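You operate a simulated robot arm through the tools that you are given. There is no shell and no other tool. Be economical: measure what you need, move in short steps, check, and stop when the job is done.

You are at the controls of a simulated two-armed robot. One attempt, no reset.

Task
On the top of the steel bench, fold the yellow cloth in half, so that its two short edges meet.

The check looks at the end state, three seconds after you hand in, the way a careful person would. Anything else that was tipped, shoved, dropped, spilled or broken makes it a failure. Flat cloth is picked up by pressing the open fingertips on it (5 to 10 N) and closing them slowly along it; thin cloth reads only 2 to 8 mm in the jaws.

Robot
Two 7-joint arms with two-finger grippers on one trunk, on a base that drives. Base frame: it is fixed to the floor where the robot stands at the start and does not move with it; the origin is under the middle of the robot, x ahead of it, y to its left, z up; the surface under the hand at the start is at about z = 880. Units: mm, degrees, N and s.
The left shoulder is at the start at [129, 175, 948], the right one opposite. With the tool pointing down near the work surface each hand reaches from about 100 to 900 mm from the robot's upright axis, wherever it stands, measured 20 degrees to its own side. Places, roughly: top of the steel bench [600, 0, 900]. Payload 2.94 kg a hand.
Tool frame (each hand has its own): the origin (TCP) lies between the finger pads and is the grasp point; the fingertips stand 30 mm ahead of it; z points along the fingers, y is the line along which they close. The gripper opens to 138 mm. The gripper's body begins 109 mm behind the TCP.
Orientation is told as [roll, pitch, yaw] about the base's x, y, z axes, in that order, counted from this pose: with the fingers straight down and closing along the base's y, the tool's x points along the base's -x, its y along +y and its z along -z.

Tools
- The arms move only by the tool send_rows. It takes "left_deltas", "right_deltas" or both (then of equal length, played together; a hand with none holds still); each is a list that holds one entry, the list of rows, each a list of 7 numbers: the shift along the tool's x, y, z in mm, then the turn, a rotation vector about the tool's x, y, z in degrees, then the gripper command, from -1 (shut) to 1 (fully open), values between in proportion. In form: [[[tx, ty, tz, rx, ry, rz, claw], ...]]. A call has 1 to 20 rows; each row shifts and turns the commanded pose from where the row before left it, along the tool's axes as they then stand. A row lasts 0.2 s, in which the tool goes at most 50 mm and 8.6 degrees; a call with a longer step from one row to the next is refused whole, and so is a gripper value outside its range. Where a pose cannot be reached the arm comes as near as it can. A force on the tool above 40 N (or 10 N above the force at the start of the call, whichever is more), or a blocked arm, ends the call early, and 0.2 s more pass. Each finger halts on what it meets, pressing with about 29 N; the grip force reading is that of the motor and also rises with nothing between the fingers. The clock runs only during rows and for 0.2 s after the last one: add rows that do not move to give the fingers time. The reply holds the time, the measured pose of the TCP, the force on the tool along the base axes, the opening and the grip force, in the units named above and with some noise, with the torque about the TCP (base axes, N m) and any sound that the robot's microphone picked up, and new pictures: "pictures" is both (left out), scene, wrist or none (wrist: the cameras of the hands that moved).
- Cameras (640 x 400 px; columns grow to the right, rows downward): "scene" is now at [285.7, -30.1, 1404.3]; the picture's right is [-0.42, -0.91, 0.00], its down [-0.75, 0.35, -0.57] and it looks along [0.51, -0.24, -0.83] (base axes); focal length 214 px, centre (320, 200). "left" rides on the left gripper at [71, -19, -146] in its tool frame; the picture's right is [0.26, 0.97, 0.00], its down [-0.85, 0.23, -0.48] and it looks along [-0.46, 0.13, 0.88] (tool axes); focal length 280 px, centre (320, 200). "right" rides on the right gripper at [71, 19, -146] in its tool frame; the picture's right is [-0.26, 0.97, 0.00], its down [-0.85, -0.23, -0.48] and it looks along [-0.46, -0.12, 0.88] (tool axes); focal length 280 px, centre (320, 200). There is no depth. A picture from a camera that has moved, and an enlarged one, comes with that camera's place and axes in the base frame and with its lens.
- lift_body(by): slides the trunk up (or, below 0, down) by that many mm; the arms and the scene camera ride with it, the base frame stays. It gives what a move gives, with no picture.
- roll_base(legs): drives the robot by 1 to 6 legs, each [ahead, turn to the left] in mm and degrees, along the robot's own axes; the way and the turn of a leg run together, so that a leg with both is an arc; at most 1500 mm and 180 degrees a leg. The arms and the cameras ride along, it lands a little off, and it stops where it bumps. It gives what a move gives, and a new picture of the scene camera.
- head_to(pan, tilt): turns the head with the scene camera to pan (to the left, within 120 degrees either way) and tilt (down, from -29 to 69), counted from straight ahead of the robot. It gives what a move gives, and a new picture of the scene camera.
- zoom(camera, box): a new picture of the part [left, top, right, bottom] of that camera's present view, enlarged. No time passes.
- finish_job(): hands the job in; it is judged then, once.

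Go step by step. Nothing tells you exact positions but the pictures and the camera data: compare them with the known pose of the tool, close in by small moves and look again before you grip or let go. The budget is 120 turns and 260 pictures, counting those below and the enlarged ones. Unless the task says otherwise, let go and move clear before handing in, and close with one line.

The tools are called after "Call:" by a JSON object that holds its "op" and its "data". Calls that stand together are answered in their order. send_rows: Moves the arms, as the interface text tells. Its arguments: {"type":"object","properties":{"left_deltas":{"type":"array","items":{"type":"array","items":{"type":"array","items":{"type":"number"}}}},"right_deltas":{"type":"array","items":{"type":"array","items":{"type":"array","items":{"type":"number"}}}},"pictures":{"type":"string","enum":["both","scene","wrist","none"]}},"required":[]} The other tools are called the same way: lift_body (by) slides the trunk up or down; roll_base (legs) drives the base; head_to (pan, tilt) turns the head that bears the scene camera; zoom (camera, box) takes an enlarged picture of a part of a camera's view; finish_job () hands the job in.

At the start:

```text
time_s: 0.0
left_tcp_pos: [614.0, 344.7, 1114.3]
left_tcp_rot: [-0.1, 0.0, 0.0]
left_wrist_force: [0.9, -0.5, 0.3]
left_torque: [0.0, 0.02, 0.0]
left_opening: 137.7
left_grasp_force: 0.1
right_tcp_pos: [582.0, -95.7, 1078.3]
right_tcp_rot: [0.0, 0.1, -0.1]
right_wrist_force: [1.0, -0.6, 0.1]
right_torque: [-0.02, -0.02, -0.02]
right_opening: 138.2
right_grasp_force: 0.0
trunk travel left (down, up): [-125.0, 609.0]
robot x, y, heading: [2.0, 0.5, -0.0]
head pan, tilt: [-24.9, 55.6]
```

scene: 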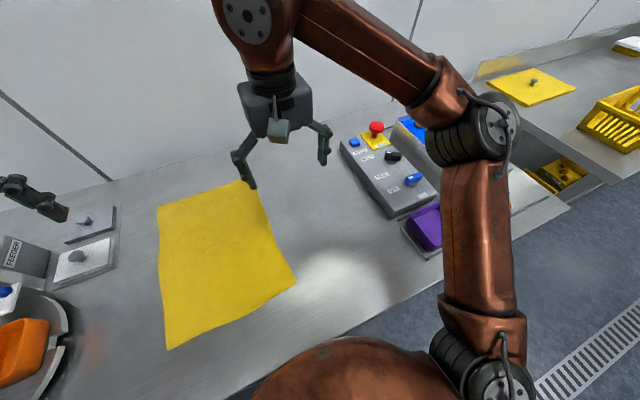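
right: 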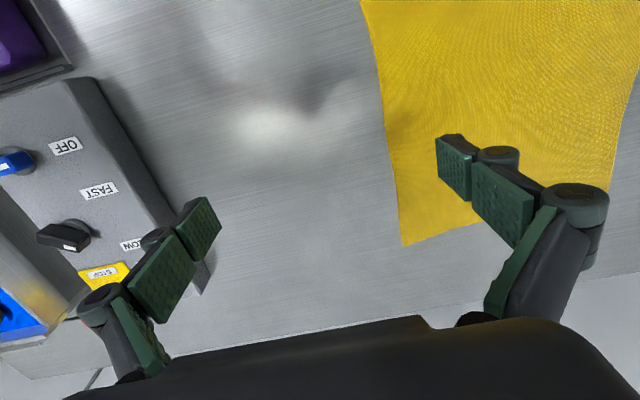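
left: 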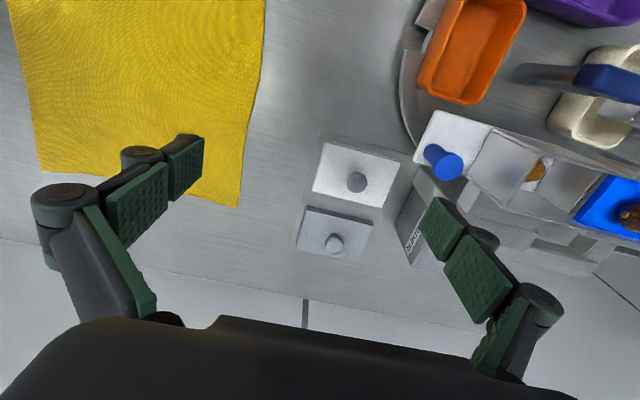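

I see the yellow cloth lying with its short edges near x≈412 and x≈790 and its long edges at y≈-27 and y≈255. I'll pick the far short edge at both corners and bring it back to the near one, so first I move both hands above the far corners.

Call:
{"op": "send_rows", "data": {"left_deltas": [[[-16.4, -11.7, 16.4, 0, 0, 0, -0.4], [-16.4, -11.7, 16.4, 0, 0, 0, -0.4], [-16.4, -11.7, 16.4, 0, 0, 0, -0.4], [-16.4, -11.7, 16.4, 0, 0, 0, -0.4], [-16.4, -11.7, 16.4, 0, 0, 0, -0.4], [-16.4, -11.7, 16.4, 0, 0, 0, -0.4], [-16.4, -11.7, 16.4, 0, 0, 0, -0.4], [-16.4, -11.7, 16.4, 0, 0, 0, -0.4], [-16.4, -11.7, 16.4, 0, 0, 0, -0.4], [-16.4, -11.7, 16.4, 0, 0, 0, -0.4], [0, 0, 0, 0, 0, 0, -0.4]]], "right_deltas": [[[-20.8, 10.4, 12.8, 0, 0, 0, -0.4], [-20.8, 10.4, 12.8, 0, 0, 0, -0.4], [-20.8, 10.4, 12.8, 0, 0, 0, -0.4], [-20.8, 10.4, 12.8, 0, 0, 0, -0.4], [-20.8, 10.4, 12.8, 0, 0, 0, -0.4], [-20.8, 10.4, 12.8, 0, 0, 0, -0.4], [-20.8, 10.4, 12.8, 0, 0, 0, -0.4], [-20.8, 10.4, 12.8, 0, 0, 0, -0.4], [-20.8, 10.4, 12.8, 0, 0, 0, -0.4], [-20.8, 10.4, 12.8, 0, 0, 0, -0.4], [0, 0, 0, 0, 0, 0, -0.4]]]}}

```text
time_s: 1.5
left_tcp_pos: [652.1, 273.0, 1046.5]
left_tcp_rot: [0.3, -3.9, 0.8]
left_wrist_force: [-0.6, 0.0, -0.1]
left_torque: [0.07, 0.0, -0.04]
left_opening: 41.2
left_grasp_force: 0.1
right_tcp_pos: [660.5, -40.5, 1039.8]
right_tcp_rot: [1.3, -3.6, -3.0]
right_wrist_force: [0.4, -1.5, -0.4]
right_torque: [0.14, 0.09, 0.03]
right_opening: 41.3
right_grasp_force: 0.0
trunk travel left (down, up): [-125.0, 609.0]
robot x, y, heading: [-1.9, 0.7, 0.3]
head pan, tilt: [-24.9, 55.6]
stopped in row 7 (right hand): the arm was blocked; the commanded pose is now the measured one
camera scene: at [302.3, -31.3, 1403.9], right [-0.42, -0.91, 0.0], down [-0.76, 0.35, -0.56], along [0.5, -0.24, -0.83], focal length 214 px, centre (320, 200)
camera right: at [580.7, -20.4, 1180.1], right [0.31, 0.95, 0.04], down [0.8, -0.28, 0.52], along [0.51, -0.13, -0.85], focal length 280 px, centre (320, 200)
camera left: at [573.7, 252.0, 1186.3], right [-0.27, 0.96, -0.01], down [0.81, 0.24, 0.53], along [0.52, 0.14, -0.85], focal length 280 px, centre (320, 200)
```

scene: 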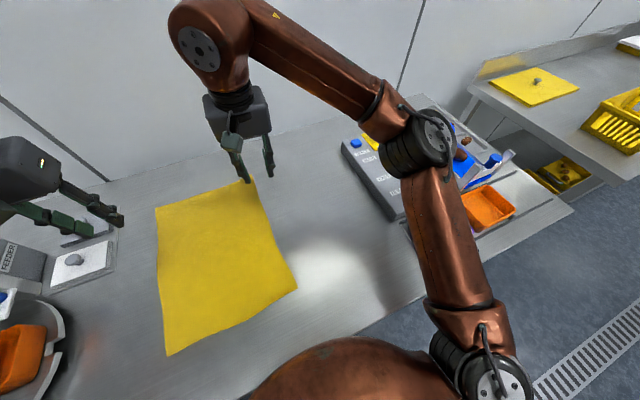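
right: 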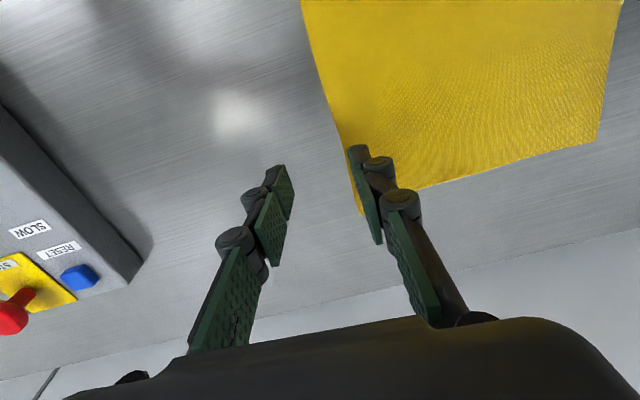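
left: 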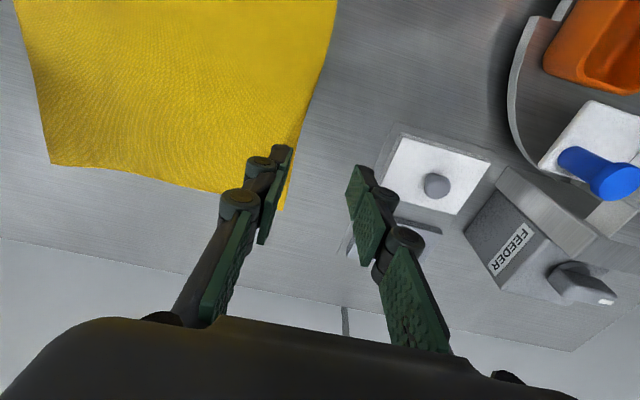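

Both arms lagged the command and the call stopped, although nothing seems to touch the hands and the wall is at about x≈916. I'll continue with small slow steps to see how they track.

Call:
{"op": "send_rows", "data": {"right_deltas": [[[-8, 3, 4, 0, 0, 0, -0.4], [-8, 3, 4, 0, 0, 0, -0.4], [-8, 3, 4, 0, 0, 0, -0.4], [-8, 3, 4, 0, 0, 0, -0.4], [0, 0, 0, 0, 0, 0, -0.4], [0, 0, 0, 0, 0, 0, -0.4]]], "left_deltas": [[[-8, -3, 4, 0, 0, 0, -0.4], [-8, -3, 4, 0, 0, 0, -0.4], [-8, -3, 4, 0, 0, 0, -0.4], [-8, -3, 4, 0, 0, 0, -0.4], [0, 0, 0, 0, 0, 0, -0.4], [0, 0, 0, 0, 0, 0, -0.4]]], "pictures": "none"}}

Call:
{"op": "head_to", "data": {"pan": 0, "tilt": 50}}

```text
time_s: 2.4
left_tcp_pos: [650.7, 267.7, 1049.0]
left_tcp_rot: [0.3, -5.5, 1.2]
left_wrist_force: [0.2, 0.5, 0.2]
left_torque: [-0.01, -0.03, -0.02]
left_opening: 41.5
left_grasp_force: 0.1
right_tcp_pos: [668.8, -36.0, 1046.4]
right_tcp_rot: [2.2, -4.8, -5.1]
right_wrist_force: [1.2, -0.9, 0.1]
right_torque: [0.13, 0.11, 0.0]
right_opening: 41.2
right_grasp_force: 0.1
trunk travel left (down, up): [-125.0, 609.0]
robot x, y, heading: [-0.9, 0.4, -0.0]
head pan, tilt: [-24.9, 55.6]
stopped in row 4 (right hand): the arm was blocked; the commanded pose is now the measured one
```

```text
time_s: 3.3
left_tcp_pos: [672.9, 267.5, 1037.6]
left_tcp_rot: [0.3, -4.3, 1.4]
left_wrist_force: [-1.2, -0.3, 0.2]
left_torque: [-0.03, -0.17, -0.01]
left_opening: 41.2
left_grasp_force: 0.0
right_tcp_pos: [686.0, -32.9, 1034.1]
right_tcp_rot: [1.7, -3.8, -4.4]
right_wrist_force: [-1.1, -0.1, 1.9]
right_torque: [0.03, -0.07, 0.01]
right_opening: 41.5
right_grasp_force: 0.1
trunk travel left (down, up): [-125.0, 609.0]
robot x, y, heading: [-1.9, 0.3, 0.0]
head pan, tilt: [0.0, 50.0]
camera scene: at [364.2, 0.2, 1404.4], right [0.0, -1.0, 0.0], down [-0.8, 0.0, -0.61], along [0.61, 0.0, -0.8], focal length 214 px, centre (320, 200)
```

scene: 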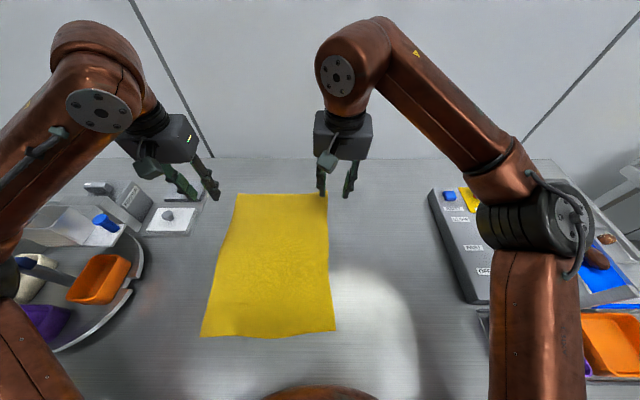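

Both arms settled forward after the stop, so the motion may only be lag. I'll test the right hand alone, very slowly.

Call:
{"op": "send_rows", "data": {"right_deltas": [[[-4, 1, 2, 0, 0, 0, -0.4], [-4, 1, 2, 0, 0, 0, -0.4], [-4, 1, 2, 0, 0, 0, -0.4], [-4, 1, 2, 0, 0, 0, -0.4], [-4, 1, 2, 0, 0, 0, -0.4], [0, 0, 0, 0, 0, 0, -0.4], [0, 0, 0, 0, 0, 0, -0.4], [0, 0, 0, 0, 0, 0, -0.4]]], "pictures": "scene"}}

```text
time_s: 3.6
left_tcp_pos: [617.5, 270.2, 1061.1]
left_tcp_rot: [0.6, -7.3, 1.6]
left_wrist_force: [-0.3, 0.0, -1.4]
left_torque: [-0.02, -0.03, 0.0]
left_opening: 41.3
left_grasp_force: 0.0
right_tcp_pos: [639.5, -38.0, 1060.8]
right_tcp_rot: [2.0, -6.9, -5.5]
right_wrist_force: [0.1, -0.3, -2.0]
right_torque: [0.02, 0.08, -0.01]
right_opening: 41.5
right_grasp_force: 0.0
trunk travel left (down, up): [-125.0, 609.0]
robot x, y, heading: [-1.2, 1.9, 0.2]
head pan, tilt: [0.0, 50.0]
stopped in row 1 (left hand): the arm was blocked; the commanded pose is now the measured one
camera scene: at [360.2, 0.8, 1404.9], right [0.0, -1.0, 0.0], down [-0.79, 0.0, -0.61], along [0.61, 0.0, -0.79], focal length 214 px, centre (320, 200)
```

scene: 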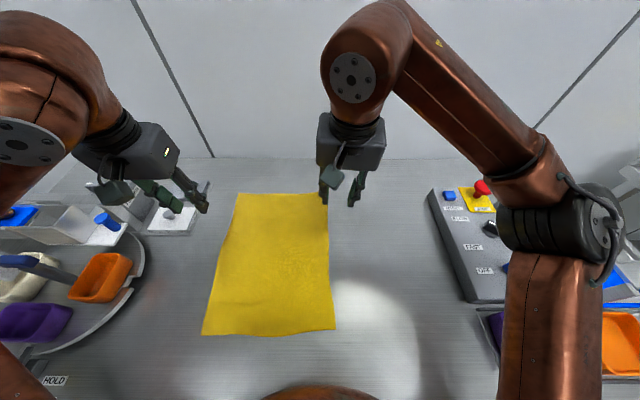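

The torso seems to have leaned forward while both hands swung back, so the whole body is still in motion. I'll hold still and let everything settle.

Call:
{"op": "send_rows", "data": {"left_deltas": [[[0, 0, 0, 0, 0, 0, -0.4], [0, 0, 0, 0, 0, 0, -0.4], [0, 0, 0, 0, 0, 0, -0.4], [0, 0, 0, 0, 0, 0, -0.4], [0, 0, 0, 0, 0, 0, -0.4], [0, 0, 0, 0, 0, 0, -0.4], [0, 0, 0, 0, 0, 0, -0.4], [0, 0, 0, 0, 0, 0, -0.4]]], "right_deltas": [[[0, 0, 0, 0, 0, 0, -0.4], [0, 0, 0, 0, 0, 0, -0.4], [0, 0, 0, 0, 0, 0, -0.4], [0, 0, 0, 0, 0, 0, -0.4], [0, 0, 0, 0, 0, 0, -0.4], [0, 0, 0, 0, 0, 0, -0.4], [0, 0, 0, 0, 0, 0, -0.4], [0, 0, 0, 0, 0, 0, -0.4]]], "pictures": "scene"}}

```text
time_s: 4.0
left_tcp_pos: [566.3, 272.5, 1081.4]
left_tcp_rot: [1.0, -10.2, 1.7]
left_wrist_force: [0.8, 0.2, -0.8]
left_torque: [0.01, -0.02, 0.0]
left_opening: 41.1
left_grasp_force: 0.1
right_tcp_pos: [587.1, -40.9, 1083.2]
right_tcp_rot: [2.0, -10.1, -5.1]
right_wrist_force: [0.4, 0.5, -1.2]
right_torque: [-0.05, 0.02, 0.0]
right_opening: 41.4
right_grasp_force: 0.1
trunk travel left (down, up): [-125.0, 609.0]
robot x, y, heading: [3.6, -2.4, 0.1]
head pan, tilt: [0.0, 50.0]
stopped in row 1 (right hand): the arm was blocked; the commanded pose is now the measured one
camera scene: at [346.6, 0.8, 1406.5], right [0.0, -1.0, 0.0], down [-0.79, 0.0, -0.62], along [0.62, 0.0, -0.79], focal length 214 px, centre (320, 200)
```

scene: 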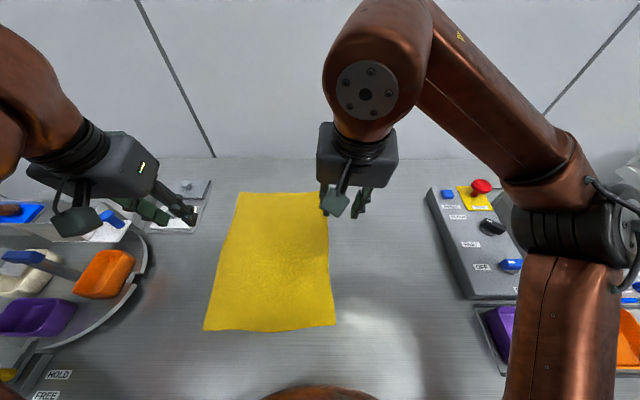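

It is still drifting backward and the hold call was cut short again. I'll let time pass with a head move instead, which settled things last time.

Call:
{"op": "head_to", "data": {"pan": 0, "tilt": 45}}

Call:
{"op": "head_to", "data": {"pan": 0, "tilt": 50}}

```text
time_s: 4.6
left_tcp_pos: [585.8, 269.4, 1074.1]
left_tcp_rot: [0.6, -8.9, 1.4]
left_wrist_force: [0.3, -0.5, -0.4]
left_torque: [-0.01, -0.04, -0.02]
left_opening: 41.7
left_grasp_force: 0.1
right_tcp_pos: [605.8, -37.5, 1074.0]
right_tcp_rot: [2.1, -8.6, -5.1]
right_wrist_force: [-0.3, -0.5, 0.4]
right_torque: [-0.02, -0.03, -0.03]
right_opening: 41.3
right_grasp_force: 0.0
trunk travel left (down, up): [-125.0, 609.0]
robot x, y, heading: [-2.1, -1.0, -0.2]
head pan, tilt: [0.0, 45.0]
camera scene: at [322.6, 0.3, 1415.9], right [0.0, -1.0, 0.0], down [-0.72, 0.0, -0.7], along [0.7, 0.0, -0.72], focal length 214 px, centre (320, 200)
```

scene: 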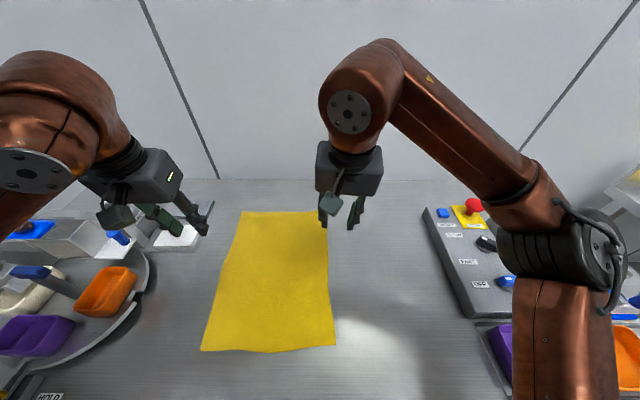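

```text
time_s: 5.3
left_tcp_pos: [579.0, 270.4, 1076.6]
left_tcp_rot: [1.0, -9.6, 1.5]
left_wrist_force: [-0.5, 0.2, -0.2]
left_torque: [0.0, -0.02, 0.03]
left_opening: 41.4
left_grasp_force: 0.1
right_tcp_pos: [599.0, -40.9, 1078.1]
right_tcp_rot: [2.0, -9.3, -5.2]
right_wrist_force: [0.0, -0.4, 0.4]
right_torque: [0.03, -0.03, 0.0]
right_opening: 41.2
right_grasp_force: 0.0
trunk travel left (down, up): [-125.0, 609.0]
robot x, y, heading: [1.2, -0.5, 0.3]
head pan, tilt: [0.0, 50.0]
camera scene: at [358.5, 0.3, 1404.7], right [0.0, -1.0, 0.0], down [-0.79, 0.0, -0.61], along [0.61, 0.0, -0.79], focal length 214 px, centre (320, 200)
```

scene: 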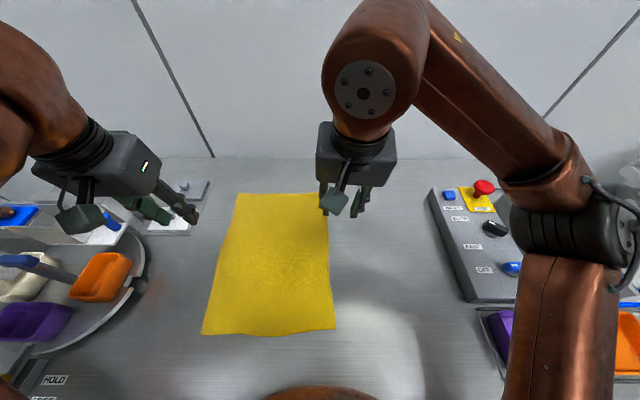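

Now check whether it is stable with a short hold.

Call:
{"op": "send_rows", "data": {"left_deltas": [[[0, 0, 0, 0, 0, 0, -0.4], [0, 0, 0, 0, 0, 0, -0.4], [0, 0, 0, 0, 0, 0, -0.4], [0, 0, 0, 0, 0, 0, -0.4]]], "right_deltas": [[[0, 0, 0, 0, 0, 0, -0.4], [0, 0, 0, 0, 0, 0, -0.4], [0, 0, 0, 0, 0, 0, -0.4], [0, 0, 0, 0, 0, 0, -0.4]]], "pictures": "none"}}

```text
time_s: 6.3
left_tcp_pos: [583.3, 269.2, 1074.8]
left_tcp_rot: [0.8, -9.2, 1.4]
left_wrist_force: [-0.2, -0.1, 0.4]
left_torque: [0.03, 0.02, -0.01]
left_opening: 41.4
left_grasp_force: 0.1
right_tcp_pos: [601.4, -36.4, 1074.4]
right_tcp_rot: [2.1, -8.8, -5.2]
right_wrist_force: [0.4, -0.3, 0.4]
right_torque: [0.01, 0.03, 0.01]
right_opening: 41.6
right_grasp_force: 0.0
trunk travel left (down, up): [-125.0, 609.0]
robot x, y, heading: [-2.2, -1.7, 0.0]
head pan, tilt: [0.0, 50.0]
```

Stable now. I'll advance the right hand alone in gentle steps and watch whether it tracks.

Call:
{"op": "send_rows", "data": {"right_deltas": [[[-3, 0, 0, 0, 0, 0, -0.4], [-6, 0, 0, 0, 0, 0, -0.4], [-6, 0, 0, 0, 0, 0, -0.4], [-6, 0, 0, 0, 0, 0, -0.4], [-6, 0, 0, 0, 0, 0, -0.4], [-3, 0, 0, 0, 0, 0, -0.4], [0, 0, 0, 0, 0, 0, -0.4], [0, 0, 0, 0, 0, 0, -0.4]]], "pictures": "scene"}}

```text
time_s: 8.1
left_tcp_pos: [580.3, 270.2, 1077.6]
left_tcp_rot: [0.7, -9.3, 1.5]
left_wrist_force: [-0.2, -0.3, 0.2]
left_torque: [0.02, -0.09, 0.0]
left_opening: 41.3
left_grasp_force: 0.1
right_tcp_pos: [629.6, -39.9, 1081.4]
right_tcp_rot: [2.1, -8.9, -5.0]
right_wrist_force: [-0.7, -0.8, 0.4]
right_torque: [-0.01, -0.06, 0.0]
right_opening: 41.3
right_grasp_force: 0.1
trunk travel left (down, up): [-125.0, 609.0]
robot x, y, heading: [0.6, 2.4, -0.1]
head pan, tilt: [0.0, 50.0]
camera scene: at [322.2, 0.3, 1409.1], right [0.0, -1.0, 0.0], down [-0.78, 0.0, -0.63], along [0.63, 0.0, -0.78], focal length 214 px, centre (320, 200)
```

scene: 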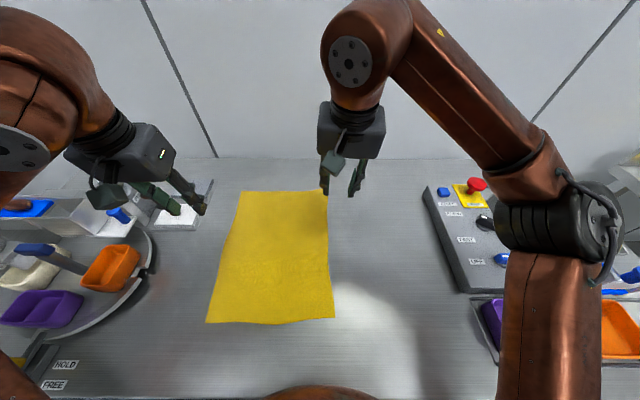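

Slow ramped motion tracks well, so fast starts were rocking the torso. I'll advance both hands gently and straighten their tilt.

Call:
{"op": "send_rows", "data": {"left_deltas": [[[-3, -1, 0, 0, 0.25, 0.05, -0.4], [-5, -1, 1, 0, 0.5, 0.1, -0.4], [-6, -2, 2, 0, 0.5, 0.1, -0.4], [-6, -2, 3, 0, 0.5, 0.1, -0.4], [-6, -2, 3, 0, 0.5, 0.1, -0.4], [-6, -2, 3, 0.1, 0.5, 0.1, -0.4], [-6, -2, 3, 0.1, 0.5, 0.1, -0.4], [-6, -2, 3, 0.1, 0.5, 0.1, -0.4], [-6, -2, 3, 0.1, 0.5, 0.1, -0.4], [-6, -2, 3, 0.1, 0.5, 0.1, -0.4], [-6, -2, 3, 0.1, 0.5, 0.1, -0.4], [-6, -2, 3, 0.1, 0.5, 0.1, -0.4], [-6, -2, 3, 0, 0.5, 0.1, -0.4], [-6, -2, 3, 0, 0.5, 0.1, -0.4], [-6, -2, 3, 0, 0.5, 0.1, -0.4], [-6, -2, 3, 0, 0.5, 0.1, -0.4], [-5, -1, 2, 0, 0.5, 0, -0.4], [-3, -1, 1, 0, 0.5, 0, -0.4], [0, 0, 0, 0, 0, 0, -0.4], [0, 0, 0, 0, 0, 0, -0.4]]], "right_deltas": [[[-2, 1, 0, 0, 0.25, -0.1, -0.4], [-4, 1, 1, 0.1, 0.5, -0.3, -0.4], [-5, 2, 2, 0.1, 0.5, -0.3, -0.4], [-5, 2, 3, 0.1, 0.5, -0.3, -0.4], [-5, 2, 3, 0.1, 0.5, -0.3, -0.4], [-5, 2, 3, 0.1, 0.5, -0.3, -0.4], [-5, 2, 3, 0.1, 0.5, -0.3, -0.4], [-5, 2, 3, 0.1, 0.5, -0.3, -0.4], [-5, 2, 3, 0.2, 0.5, -0.3, -0.4], [-5, 2, 3, 0.2, 0.5, -0.3, -0.4], [-5, 2, 3, 0.2, 0.5, -0.3, -0.4], [-5, 2, 3, 0.2, 0.5, -0.3, -0.4], [-5, 2, 3, 0.1, 0.5, -0.3, -0.4], [-5, 2, 3, 0.1, 0.5, -0.3, -0.4], [-5, 2, 3, 0.1, 0.5, -0.3, -0.4], [-5, 2, 3, 0.1, 0.5, -0.3, -0.4], [-4, 1, 2, 0.1, 0.5, -0.2, -0.4], [-2, 1, 1, 0, 0.5, -0.2, -0.4], [0, 0, 0, 0, 0, 0, -0.4], [0, 0, 0, 0, 0, 0, -0.4]]], "pictures": "scene"}}

```text
time_s: 10.4
left_tcp_pos: [597.8, 255.5, 1077.6]
left_tcp_rot: [0.8, -7.1, 0.8]
left_wrist_force: [0.3, 0.4, -0.9]
left_torque: [-0.03, -0.08, -0.02]
left_opening: 41.6
left_grasp_force: 0.0
right_tcp_pos: [639.5, -28.1, 1086.0]
right_tcp_rot: [0.4, -6.8, -2.3]
right_wrist_force: [-0.4, 0.7, -0.6]
right_torque: [-0.02, -0.02, -0.02]
right_opening: 41.9
right_grasp_force: 0.0
trunk travel left (down, up): [-125.0, 609.0]
robot x, y, heading: [1.7, -0.5, -0.1]
head pan, tilt: [0.0, 50.0]
stopped in row 11 (right hand): the arm was blocked; the commanded pose is now the measured one
camera scene: at [358.4, 0.9, 1405.1], right [0.0, -1.0, 0.0], down [-0.79, 0.0, -0.61], along [0.61, 0.0, -0.79], focal length 214 px, centre (320, 200)
```

scene: 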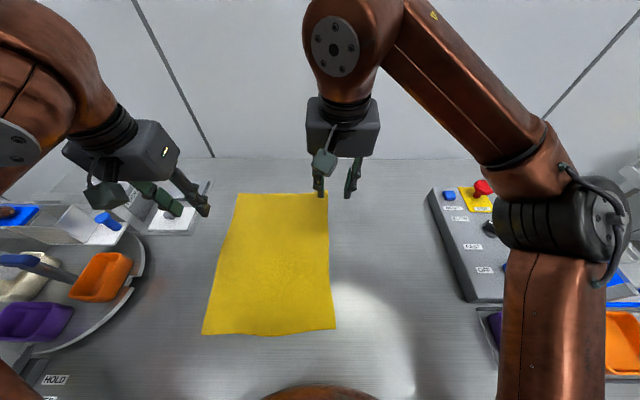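

The torso leans forward until about camera x≈360 and then stops, likely against the bench edge, which leaves the hands behind. I'll raise the trunk to see whether that clears it.

Call:
{"op": "lift_body", "data": {"by": 100}}

Call:
{"op": "head_to", "data": {"pan": 0, "tilt": 69}}

```text
time_s: 10.8
left_tcp_pos: [540.0, 257.5, 1101.2]
left_tcp_rot: [0.8, -10.4, 0.8]
left_wrist_force: [0.4, 0.1, -0.3]
left_torque: [-0.01, 0.11, -0.06]
left_opening: 41.0
left_grasp_force: 0.0
right_tcp_pos: [580.9, -29.6, 1112.3]
right_tcp_rot: [0.1, -10.1, -2.2]
right_wrist_force: [1.1, 0.6, -0.7]
right_torque: [-0.02, 0.1, -0.05]
right_opening: 41.5
right_grasp_force: 0.1
trunk travel left (down, up): [-128.0, 606.0]
robot x, y, heading: [2.1, 1.2, 0.2]
head pan, tilt: [0.0, 50.0]
stopped: the arm was blocked; the commanded pose is now the measured one
```

```text
time_s: 11.6
left_tcp_pos: [571.2, 255.4, 1091.0]
left_tcp_rot: [0.9, -8.5, 0.7]
left_wrist_force: [-0.7, -0.1, -0.6]
left_torque: [0.02, -0.16, -0.03]
left_opening: 41.4
left_grasp_force: 0.0
right_tcp_pos: [611.6, -28.4, 1099.1]
right_tcp_rot: [0.3, -8.4, -2.2]
right_wrist_force: [-1.3, -0.1, -0.4]
right_torque: [0.04, -0.16, 0.0]
right_opening: 41.4
right_grasp_force: 0.1
trunk travel left (down, up): [-128.0, 606.0]
robot x, y, heading: [0.8, 3.0, 0.1]
head pan, tilt: [0.0, 68.8]
camera scene: at [329.4, 0.2, 1387.5], right [0.0, -1.0, 0.0], down [-0.95, 0.0, -0.33], along [0.33, 0.0, -0.95], focal length 214 px, centre (320, 200)
```

scene: 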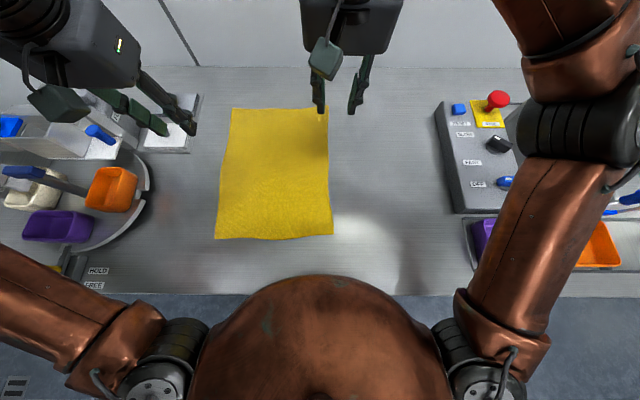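

The overhead view shows the chest dome at x≈329, beyond the bench edge at x≈291, so the torso is likely hitting the bench. I'll back the base off a little.

Call:
{"op": "roll_base", "data": {"legs": [[-80, 0]]}}

```text
time_s: 12.5
left_tcp_pos: [416.7, 261.4, 1121.3]
left_tcp_rot: [1.1, -15.0, 1.1]
left_wrist_force: [4.2, -0.4, -3.2]
left_torque: [0.04, 0.38, 0.02]
left_opening: 41.2
left_grasp_force: 0.1
right_tcp_pos: [462.2, -30.0, 1141.4]
right_tcp_rot: [1.4, -14.4, -2.0]
right_wrist_force: [4.8, -0.1, -2.7]
right_torque: [-0.05, 0.41, -0.02]
right_opening: 41.6
right_grasp_force: 0.1
trunk travel left (down, up): [-128.0, 606.0]
robot x, y, heading: [-43.4, -0.1, 0.1]
head pan, tilt: [0.0, 68.8]
stopped in leg 1: the robot was blocked; the commanded pose is now the measured one
camera scene: at [244.5, 1.9, 1390.2], right [0.0, -1.0, 0.0], down [-0.94, 0.0, -0.35], along [0.35, 0.0, -0.94], focal length 214 px, centre (320, 200)
```

scene: 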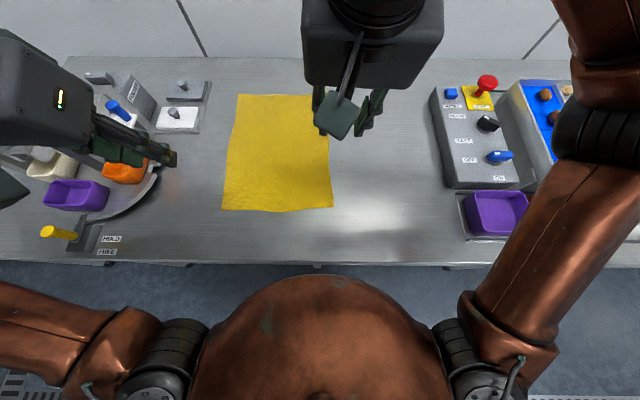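

It stopped after 43 mm of a backward move, with hands swinging. I'll let it settle and look again.

Call:
{"op": "head_to", "data": {"pan": 0, "tilt": 65}}

Call:
{"op": "send_rows", "data": {"left_deltas": [[[0, 0, 0, 0, 0, 0, -0.4], [0, 0, 0, 0, 0, 0, -0.4], [0, 0, 0, 0, 0, 0, -0.4], [0, 0, 0, 0, 0, 0, -0.4]]], "right_deltas": [[[0, 0, 0, 0, 0, 0, -0.4], [0, 0, 0, 0, 0, 0, -0.4], [0, 0, 0, 0, 0, 0, -0.4], [0, 0, 0, 0, 0, 0, -0.4]]], "pictures": "scene"}}

```text
time_s: 13.2
left_tcp_pos: [415.7, 265.4, 1122.4]
left_tcp_rot: [0.2, -18.9, 3.2]
left_wrist_force: [-0.4, 0.7, 0.5]
left_torque: [0.02, 0.0, 0.0]
left_opening: 41.4
left_grasp_force: 0.1
right_tcp_pos: [461.5, -35.3, 1143.4]
right_tcp_rot: [1.6, -14.3, 0.1]
right_wrist_force: [-0.1, -0.8, -0.5]
right_torque: [0.02, 0.06, 0.04]
right_opening: 41.3
right_grasp_force: 0.0
trunk travel left (down, up): [-128.0, 606.0]
robot x, y, heading: [-42.3, 1.3, 0.4]
head pan, tilt: [0.0, 65.0]
camera scene: at [338.3, -1.1, 1382.9], right [-0.05, -1.0, 0.0], down [-0.94, 0.04, -0.33], along [0.33, -0.02, -0.94], focal length 214 px, centre (320, 200)
```

scene: 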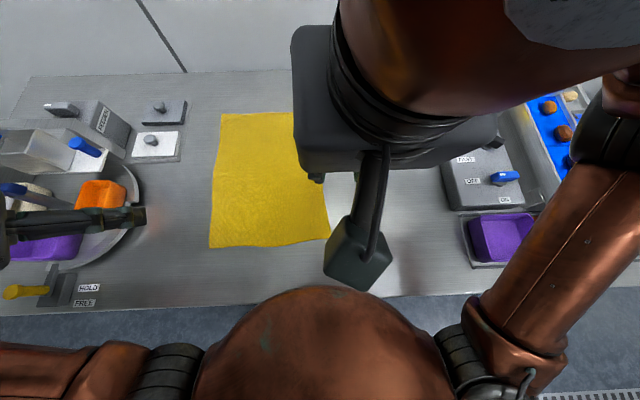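

```text
time_s: 13.5
left_tcp_pos: [291.8, 257.8, 1146.3]
left_tcp_rot: [-1.5, -24.8, 2.2]
left_wrist_force: [2.1, -0.3, 3.1]
left_torque: [0.03, 0.32, 0.01]
left_opening: 41.5
left_grasp_force: 0.2
right_tcp_pos: [366.8, -40.5, 1146.8]
right_tcp_rot: [1.1, -15.3, -3.3]
right_wrist_force: [-0.2, 2.7, 0.7]
right_torque: [-0.21, -0.03, -0.01]
right_opening: 41.6
right_grasp_force: 0.1
trunk travel left (down, up): [-128.0, 606.0]
robot x, y, heading: [-40.3, -2.1, 0.2]
head pan, tilt: [0.0, 65.0]
stopped in row 1 (left hand): the arm was blocked; the commanded pose is now the measured one
camera scene: at [238.4, -1.4, 1389.1], right [-0.05, -1.0, 0.0], down [-0.95, 0.04, -0.3], along [0.3, -0.01, -0.95], focal length 214 px, centre (320, 200)
```

scene: 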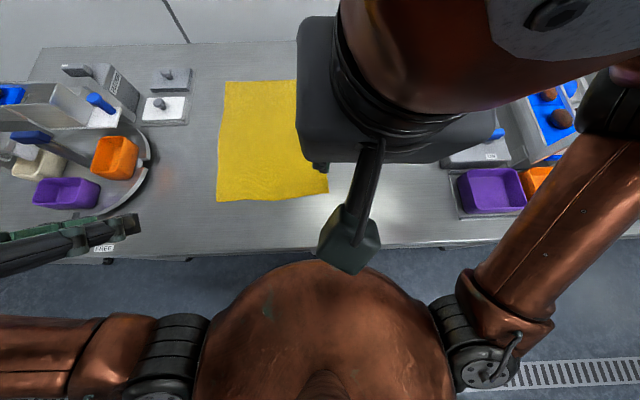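

The torso is swinging by about 100 mm and each interruption pulls the hands back further. I'll wait with null head moves until it comes to rest.

Call:
{"op": "head_to", "data": {"pan": 0, "tilt": 65}}

Call:
{"op": "head_to", "data": {"pan": 0, "tilt": 62}}

Call:
{"op": "head_to", "data": {"pan": 0, "tilt": 62}}

```text
time_s: 14.1
left_tcp_pos: [354.0, 258.1, 1137.0]
left_tcp_rot: [-0.9, -21.0, 2.2]
left_wrist_force: [-1.9, -0.6, 0.0]
left_torque: [0.04, -0.17, -0.01]
left_opening: 41.3
left_grasp_force: 0.0
right_tcp_pos: [411.7, -35.1, 1149.4]
right_tcp_rot: [1.5, -15.6, -1.9]
right_wrist_force: [0.1, -0.7, -1.0]
right_torque: [0.01, 0.03, 0.0]
right_opening: 41.6
right_grasp_force: 0.1
trunk travel left (down, up): [-128.0, 606.0]
robot x, y, heading: [-41.3, 0.5, 0.4]
head pan, tilt: [0.0, 65.0]
camera scene: at [282.9, -0.9, 1386.8], right [-0.05, -1.0, 0.0], down [-0.95, 0.04, -0.32], along [0.32, -0.02, -0.95], focal length 214 px, centre (320, 200)
```

scene: 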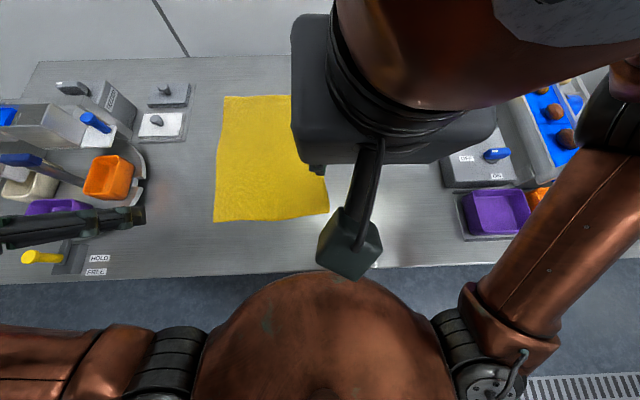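

```text
time_s: 14.7
left_tcp_pos: [333.3, 260.0, 1141.8]
left_tcp_rot: [-0.2, -22.1, 2.2]
left_wrist_force: [1.6, -0.3, -0.5]
left_torque: [0.02, 0.28, -0.01]
left_opening: 41.5
left_grasp_force: 0.1
right_tcp_pos: [376.4, -32.3, 1163.3]
right_tcp_rot: [2.0, -18.4, 0.0]
right_wrist_force: [1.6, 0.2, 0.6]
right_torque: [-0.02, 0.19, 0.02]
right_opening: 41.5
right_grasp_force: 0.1
trunk travel left (down, up): [-128.0, 606.0]
robot x, y, heading: [-40.0, 0.2, 0.2]
head pan, tilt: [0.0, 62.0]
camera scene: at [235.6, -1.7, 1395.0], right [-0.04, -1.0, 0.0], down [-0.92, 0.04, -0.39], along [0.39, -0.02, -0.92], focal length 214 px, centre (320, 200)
```

scene: 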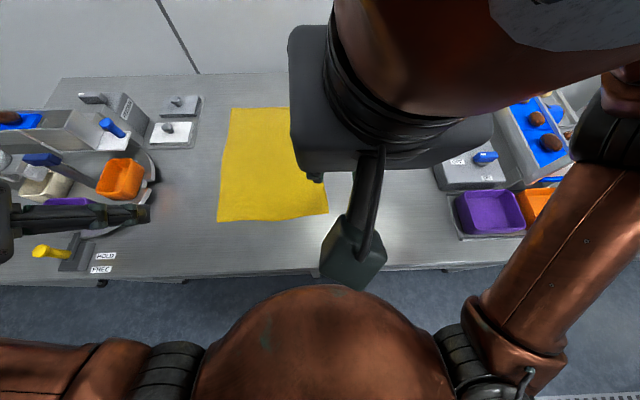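

```text
time_s: 15.3
left_tcp_pos: [333.9, 261.6, 1142.1]
left_tcp_rot: [-0.3, -21.9, 2.2]
left_wrist_force: [0.7, -1.0, 1.3]
left_torque: [-0.05, 0.02, -0.04]
left_opening: 41.3
left_grasp_force: 0.1
right_tcp_pos: [376.1, -32.9, 1166.7]
right_tcp_rot: [1.9, -18.8, 0.2]
right_wrist_force: [0.3, 0.1, 0.7]
right_torque: [-0.02, 0.0, 0.02]
right_opening: 41.1
right_grasp_force: 0.1
trunk travel left (down, up): [-128.0, 606.0]
robot x, y, heading: [-39.6, -0.0, 0.3]
head pan, tilt: [0.0, 62.0]
camera scene: at [233.1, -1.7, 1396.1], right [-0.05, -1.0, 0.0], down [-0.91, 0.04, -0.4], along [0.4, -0.02, -0.92], focal length 214 px, centre (320, 200)
```

scene: 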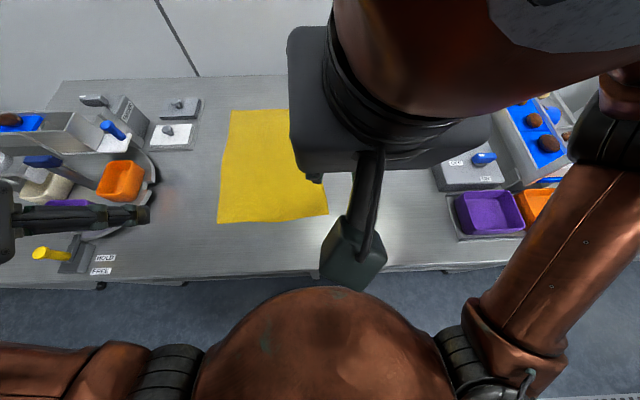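

The torso has settled at about its original position. I'll move both hands forward with very soft ramps, straightening the tilt slowly.

Call:
{"op": "send_rows", "data": {"left_deltas": [[[-1, 0, 0, 0, 0.2, 0, -0.4], [-2, 0, 0, 0, 0.4, 0, -0.4], [-3, 0, 0, 0, 0.6, 0, -0.4], [-4, 0, 0, 0, 0.8, 0, -0.4], [-4, 0, 0, 0, 0.8, 0, -0.4], [-4, 0, 0, 0, 0.8, 0, -0.4], [-4, 0, 0, 0, 0.8, 0, -0.4], [-4, 0, 0, 0, 0.8, 0, -0.4], [-4, 0, 0, 0, 0.8, 0, -0.4], [-3, 0, 0, 0, 0.6, 0, -0.4], [-2, 0, 0, 0, 0.4, 0, -0.4], [-1, 0, 0, 0, 0.2, 0, -0.4], [0, 0, 0, 0, 0, 0, -0.4], [0, 0, 0, 0, 0, 0, -0.4]]], "right_deltas": [[[-1, 0, 0, 0, 0.2, 0, -0.4], [-2, 0, 0, 0, 0.4, 0, -0.4], [-3, 0, 0, 0, 0.6, 0, -0.4], [-4, 0, 0, 0, 0.8, 0, -0.4], [-4, 0, 0, 0, 0.8, 0, -0.4], [-4, 0, 0, 0, 0.8, 0, -0.4], [-4, 0, 0, 0, 0.8, 0, -0.4], [-4, 0, 0, 0, 0.8, 0, -0.4], [-4, 0, 0, 0, 0.8, 0, -0.4], [-3, 0, 0, 0, 0.6, 0, -0.4], [-2, 0, 0, 0, 0.4, 0, -0.4], [-1, 0, 0, 0, 0.2, 0, -0.4], [0, 0, 0, 0, 0, 0, -0.4], [0, 0, 0, 0, 0, 0, -0.4]]], "pictures": "scene"}}

```text
time_s: 18.3
left_tcp_pos: [371.3, 263.5, 1152.7]
left_tcp_rot: [0.1, -14.6, 2.2]
left_wrist_force: [-1.3, -0.3, 0.0]
left_torque: [-0.01, 0.0, -0.03]
left_opening: 41.5
left_grasp_force: 0.1
right_tcp_pos: [411.2, -34.1, 1175.3]
right_tcp_rot: [1.8, -11.6, 0.4]
right_wrist_force: [-1.3, -0.4, 0.3]
right_torque: [0.0, 0.0, 0.0]
right_opening: 41.4
right_grasp_force: 0.1
trunk travel left (down, up): [-128.0, 606.0]
robot x, y, heading: [-41.3, 1.3, 0.5]
head pan, tilt: [0.0, 62.0]
camera scene: at [240.3, 1.3, 1399.9], right [0.0, -1.0, 0.0], down [-0.88, 0.0, -0.47], along [0.47, 0.0, -0.88], focal length 214 px, centre (320, 200)
```

scene: 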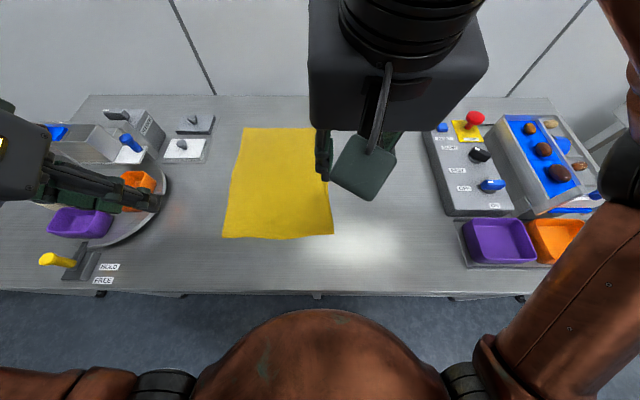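

That completed cleanly with the torso still. I'll continue forward with the same soft profile, somewhat longer.

Call:
{"op": "send_rows", "data": {"left_deltas": [[[-1, 0, 0, 0, 0.2, 0, -0.4], [-3, 0, 1, 0, 0.4, 0, -0.4], [-5, -1, 1, 0, 0.6, 0.1, -0.4], [-7, -1, 2, 0, 0.8, 0.1, -0.4], [-8, -1, 2, 0, 0.9, 0.2, -0.4], [-8, -1, 2, 0, 0.9, 0.2, -0.4], [-8, -1, 3, 0, 0.9, 0.2, -0.4], [-8, -1, 3, 0, 0.9, 0.2, -0.4], [-8, -1, 3, 0, 0.9, 0.2, -0.4], [-8, -1, 3, 0, 0.9, 0.2, -0.4], [-8, -1, 3, 0, 0.9, 0.2, -0.4], [-8, -1, 3, 0, 0.9, 0.2, -0.4], [-8, -1, 3, 0, 0.9, 0.2, -0.4], [-8, -1, 3, 0, 0.9, 0.2, -0.4], [-8, -1, 3, 0, 0.9, 0, -0.4], [-7, -1, 2, 0, 0.8, 0, -0.4], [-5, 0, 1, 0, 0.8, 0, -0.4], [-3, 0, 1, 0, 0.6, 0, -0.4], [-1, 0, 0, 0, 0.4, 0, -0.4], [0, 0, 0, 0, 0, 0, -0.4]]], "right_deltas": [[[-1, 0, 0, 0, 0.2, 0, -0.4], [-3, 0, 1, 0, 0.3, 0, -0.4], [-5, 1, 1, 0, 0.5, 0, -0.4], [-7, 1, 2, 0.1, 0.6, 0, -0.4], [-8, 1, 2, 0.1, 0.7, 0, -0.4], [-8, 1, 3, 0.1, 0.7, 0, -0.4], [-8, 1, 3, 0.1, 0.7, 0, -0.4], [-8, 1, 3, 0.1, 0.7, 0, -0.4], [-8, 1, 3, 0.1, 0.7, 0, -0.4], [-8, 1, 3, 0.1, 0.7, 0, -0.4], [-8, 1, 3, 0.1, 0.7, 0, -0.4], [-8, 1, 3, 0.1, 0.7, 0, -0.4], [-8, 1, 3, 0.1, 0.7, 0, -0.4], [-8, 1, 3, 0.1, 0.7, 0, -0.4], [-8, 1, 3, 0.1, 0.7, 0, -0.4], [-7, 1, 2, 0, 0.7, 0, -0.4], [-5, 0, 1, 0, 0.6, 0, -0.4], [-3, 0, 1, 0, 0.5, 0, -0.4], [-1, 0, 0, 0, 0.3, 0, -0.4], [0, 0, 0, 0, 0, 0, -0.4]]], "pictures": "none"}}

```text
time_s: 22.5
left_tcp_pos: [494.8, 252.2, 1130.3]
left_tcp_rot: [0.4, -0.2, 0.1]
left_wrist_force: [0.4, -0.2, -0.6]
left_torque: [-0.01, -0.02, -0.04]
left_opening: 41.4
left_grasp_force: 0.0
right_tcp_pos: [535.6, -19.0, 1149.9]
right_tcp_rot: [0.3, -0.3, 0.7]
right_wrist_force: [0.2, 0.3, -0.3]
right_torque: [-0.03, -0.01, -0.01]
right_opening: 41.2
right_grasp_force: 0.0
trunk travel left (down, up): [-128.0, 606.0]
robot x, y, heading: [-39.5, 7.9, 0.5]
head pan, tilt: [0.0, 62.0]
```

Tracking is now clean and the tools are upright. Continue toward the far corners.

Call:
{"op": "send_rows", "data": {"left_deltas": [[[-1, 0, 0, 0, 0, 0, -0.4], [-3, 0, 1, 0, 0, 0, -0.4], [-5, -1, 3, 0, 0, 0, -0.4], [-7, -1, 4, 0, 0, 0, -0.4], [-9, -1, 5, 0, 0, 0, -0.4], [-9, -1, 5, 0, 0, 0, -0.4], [-9, -1, 5, 0, 0, 0, -0.4], [-9, -1, 5, 0, 0, 0, -0.4], [-9, -1, 5, 0, 0, 0, -0.4], [-9, -1, 5, 0, 0, 0, -0.4], [-9, -1, 5, 0, 0, 0, -0.4], [-9, -1, 5, 0, 0, 0, -0.4], [-9, -1, 5, 0, 0, 0, -0.4], [-9, -1, 5, 0, 0, 0, -0.4], [-9, -1, 5, 0, 0, 0, -0.4], [-7, -1, 4, 0, 0, 0, -0.4], [-5, 0, 3, 0, 0, 0, -0.4], [-3, 0, 1, 0, 0, 0, -0.4], [-1, 0, 0, 0, 0, 0, -0.4], [0, 0, 0, 0, 0, 0, -0.4]]], "right_deltas": [[[-1, 0, 0, 0, 0, 0, -0.4], [-3, 0, 1, 0, 0, 0, -0.4], [-5, 1, 3, 0, 0, 0, -0.4], [-7, 1, 4, 0, 0, 0, -0.4], [-8, 1, 6, 0, 0, 0, -0.4], [-8, 1, 6, 0, 0, 0, -0.4], [-8, 1, 6, 0, 0, 0, -0.4], [-8, 1, 6, 0, 0, 0, -0.4], [-8, 1, 6, 0, 0, 0, -0.4], [-8, 1, 6, 0, 0, 0, -0.4], [-8, 1, 6, 0, 0, 0, -0.4], [-8, 1, 6, 0, 0, 0, -0.4], [-8, 1, 6, 0, 0, 0, -0.4], [-8, 1, 6, 0, 0, 0, -0.4], [-8, 1, 6, 0, 0, 0, -0.4], [-7, 1, 4, 0, 0, 0, -0.4], [-5, 0, 3, 0, 0, 0, -0.4], [-3, 0, 1, 0, 0, 0, -0.4], [-1, 0, 0, 0, 0, 0, -0.4], [0, 0, 0, 0, 0, 0, -0.4]]], "pictures": "scene"}}

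```text
time_s: 26.3
left_tcp_pos: [615.8, 246.0, 1069.4]
left_tcp_rot: [0.1, -0.7, 1.7]
left_wrist_force: [-1.4, 0.1, -1.3]
left_torque: [-0.09, -0.15, 0.01]
left_opening: 41.2
left_grasp_force: 0.1
right_tcp_pos: [668.8, -15.8, 1094.3]
right_tcp_rot: [3.8, -0.8, -3.4]
right_wrist_force: [-0.4, -1.4, 0.3]
right_torque: [0.19, 0.01, -0.04]
right_opening: 41.3
right_grasp_force: 0.1
trunk travel left (down, up): [-128.0, 606.0]
robot x, y, heading: [-40.0, -1.2, -0.1]
head pan, tilt: [0.0, 62.0]
stopped in row 19 (right hand): the arm was blocked; the commanded pose is now the measured one
camera scene: at [348.0, 2.2, 1387.4], right [0.01, -1.0, 0.0], down [-0.92, -0.01, -0.4], along [0.4, 0.0, -0.92], focal length 214 px, centre (320, 200)
```

scene: 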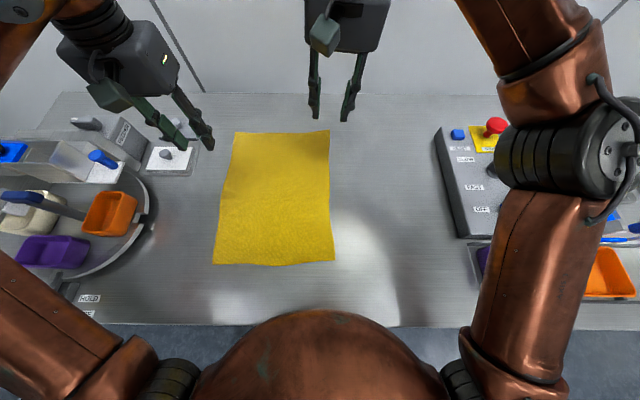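

The torso leaned in again and stopped at the same spot (camera x≈350), so the chest is meeting the bench edge. I'll let it settle, then raise the trunk so that the chest clears.

Call:
{"op": "head_to", "data": {"pan": 0, "tilt": 62}}

Call:
{"op": "lift_body", "data": {"by": 30}}

```text
time_s: 26.9
left_tcp_pos: [616.9, 247.4, 1089.2]
left_tcp_rot: [-3.7, -1.0, 2.4]
left_wrist_force: [0.5, -0.8, -0.1]
left_torque: [0.0, 0.01, 0.02]
left_opening: 41.4
left_grasp_force: 0.0
right_tcp_pos: [680.8, -27.9, 1122.5]
right_tcp_rot: [8.3, -0.8, -3.3]
right_wrist_force: [-0.8, -0.1, -0.5]
right_torque: [0.01, 0.01, 0.0]
right_opening: 41.3
right_grasp_force: 0.0
trunk travel left (down, up): [-128.0, 606.0]
robot x, y, heading: [-41.4, 1.7, 0.2]
head pan, tilt: [0.0, 62.0]
camera scene: at [375.4, 2.0, 1382.4], right [0.0, -1.0, 0.0], down [-0.92, 0.0, -0.38], along [0.38, 0.0, -0.92], focal length 214 px, centre (320, 200)
```

scene: 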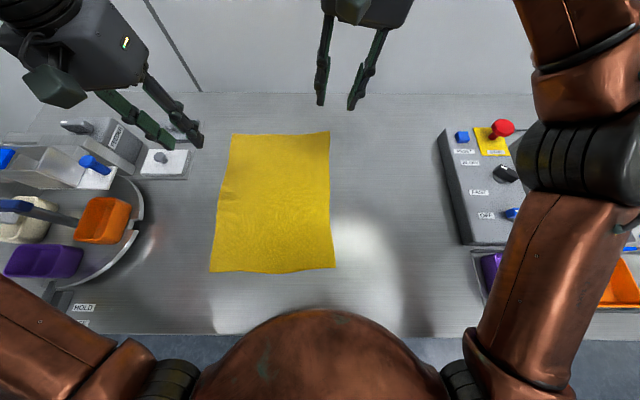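

```text
time_s: 27.3
left_tcp_pos: [458.8, 253.6, 1165.7]
left_tcp_rot: [-6.1, -10.5, 4.0]
left_wrist_force: [-3.1, -1.6, 4.8]
left_torque: [0.23, -0.28, 0.05]
left_opening: 41.4
left_grasp_force: 0.0
right_tcp_pos: [538.3, -57.0, 1227.7]
right_tcp_rot: [14.5, -8.6, -5.0]
right_wrist_force: [1.3, -1.2, -0.4]
right_torque: [0.2, 0.06, 0.06]
right_opening: 41.6
right_grasp_force: 0.1
trunk travel left (down, up): [-131.0, 603.0]
robot x, y, heading: [-43.9, 0.4, 0.3]
head pan, tilt: [0.0, 62.0]
stopped: the arm was blocked; the commanded pose is now the measured one
```

The lift was cut short and the hands rose back. I'll settle again and then try the lift from rest.

Call:
{"op": "head_to", "data": {"pan": 0, "tilt": 60}}

Call:
{"op": "head_to", "data": {"pan": 0, "tilt": 62}}

Call:
{"op": "send_rows", "data": {"left_deltas": [[[0, 0, 0, 0, 0, 0, -0.4]]], "pictures": "scene"}}

```text
time_s: 27.9
left_tcp_pos: [591.8, 246.9, 1096.0]
left_tcp_rot: [-3.3, -1.6, 3.1]
left_wrist_force: [25.3, 1.0, -10.0]
left_torque: [-0.23, 3.24, -0.09]
left_opening: 41.2
left_grasp_force: 0.0
right_tcp_pos: [654.9, -29.3, 1132.9]
right_tcp_rot: [8.1, -1.8, -4.2]
right_wrist_force: [19.2, 6.6, -10.1]
right_torque: [-0.44, 2.27, 0.17]
right_opening: 41.4
right_grasp_force: 0.0
trunk travel left (down, up): [-131.0, 603.0]
robot x, y, heading: [-39.4, 0.7, 0.2]
head pan, tilt: [0.0, 60.0]
camera scene: at [383.6, 2.2, 1386.1], right [0.0, -1.0, 0.0], down [-0.91, 0.0, -0.41], along [0.41, 0.0, -0.91], focal length 214 px, centre (320, 200)
```

scene: 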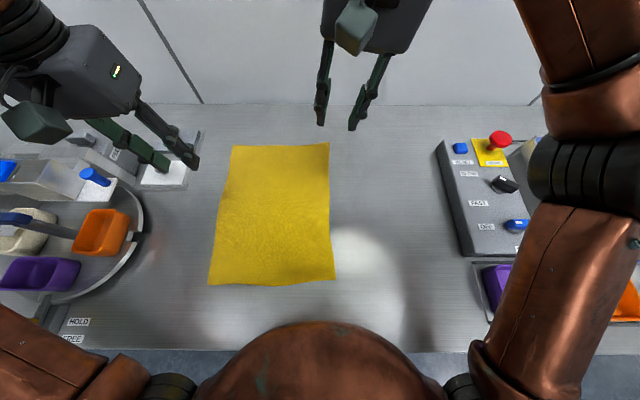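

```text
time_s: 28.5
left_tcp_pos: [467.2, 250.4, 1154.1]
left_tcp_rot: [-3.9, -9.2, 2.4]
left_wrist_force: [-0.8, 0.5, 4.4]
left_torque: [-0.08, -0.03, -0.03]
left_opening: 41.3
left_grasp_force: 0.1
right_tcp_pos: [526.0, -25.6, 1195.5]
right_tcp_rot: [8.5, -8.8, -2.7]
right_wrist_force: [-2.1, 0.8, 5.6]
right_torque: [-0.1, -0.01, -0.01]
right_opening: 41.4
right_grasp_force: 0.0
trunk travel left (down, up): [-131.0, 603.0]
robot x, y, heading: [-45.2, 0.0, 0.5]
head pan, tilt: [0.0, 62.0]
camera scene: at [215.9, 2.6, 1409.4], right [0.01, -1.0, 0.0], down [-0.88, -0.01, -0.48], along [0.48, 0.0, -0.88], focal length 214 px, centre (320, 200)
```

scene: 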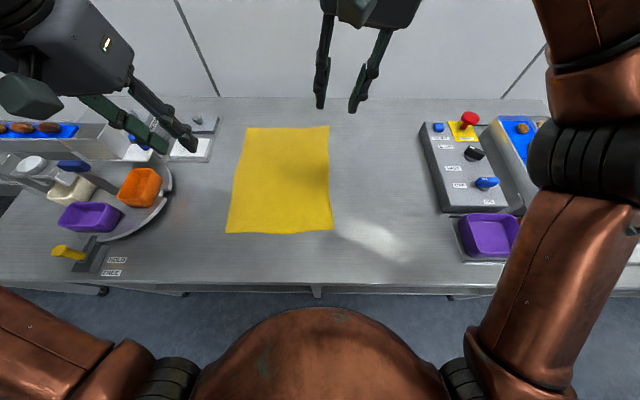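

```text
time_s: 29.1
left_tcp_pos: [518.1, 252.7, 1125.9]
left_tcp_rot: [-3.2, -6.1, 3.0]
left_wrist_force: [-3.2, -1.0, -5.3]
left_torque: [0.13, -0.41, 0.03]
left_opening: 41.2
left_grasp_force: 0.1
right_tcp_pos: [593.4, -37.5, 1179.2]
right_tcp_rot: [10.0, -5.2, -4.5]
right_wrist_force: [4.4, -1.5, -3.0]
right_torque: [0.21, 0.48, 0.11]
right_opening: 41.3
right_grasp_force: 0.1
trunk travel left (down, up): [-131.0, 603.0]
robot x, y, heading: [-39.3, -2.6, 0.1]
head pan, tilt: [0.0, 62.0]
stopped in row 1 (left hand): the arm was blocked; the commanded pose is now the measured one
camera scene: at [378.4, 3.2, 1385.9], right [0.0, -1.0, 0.0], down [-0.93, 0.0, -0.38], along [0.38, 0.0, -0.93], focal length 214 px, centre (320, 200)
```

scene: 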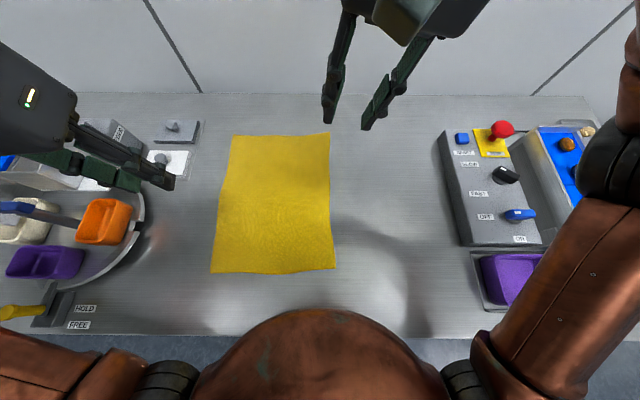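

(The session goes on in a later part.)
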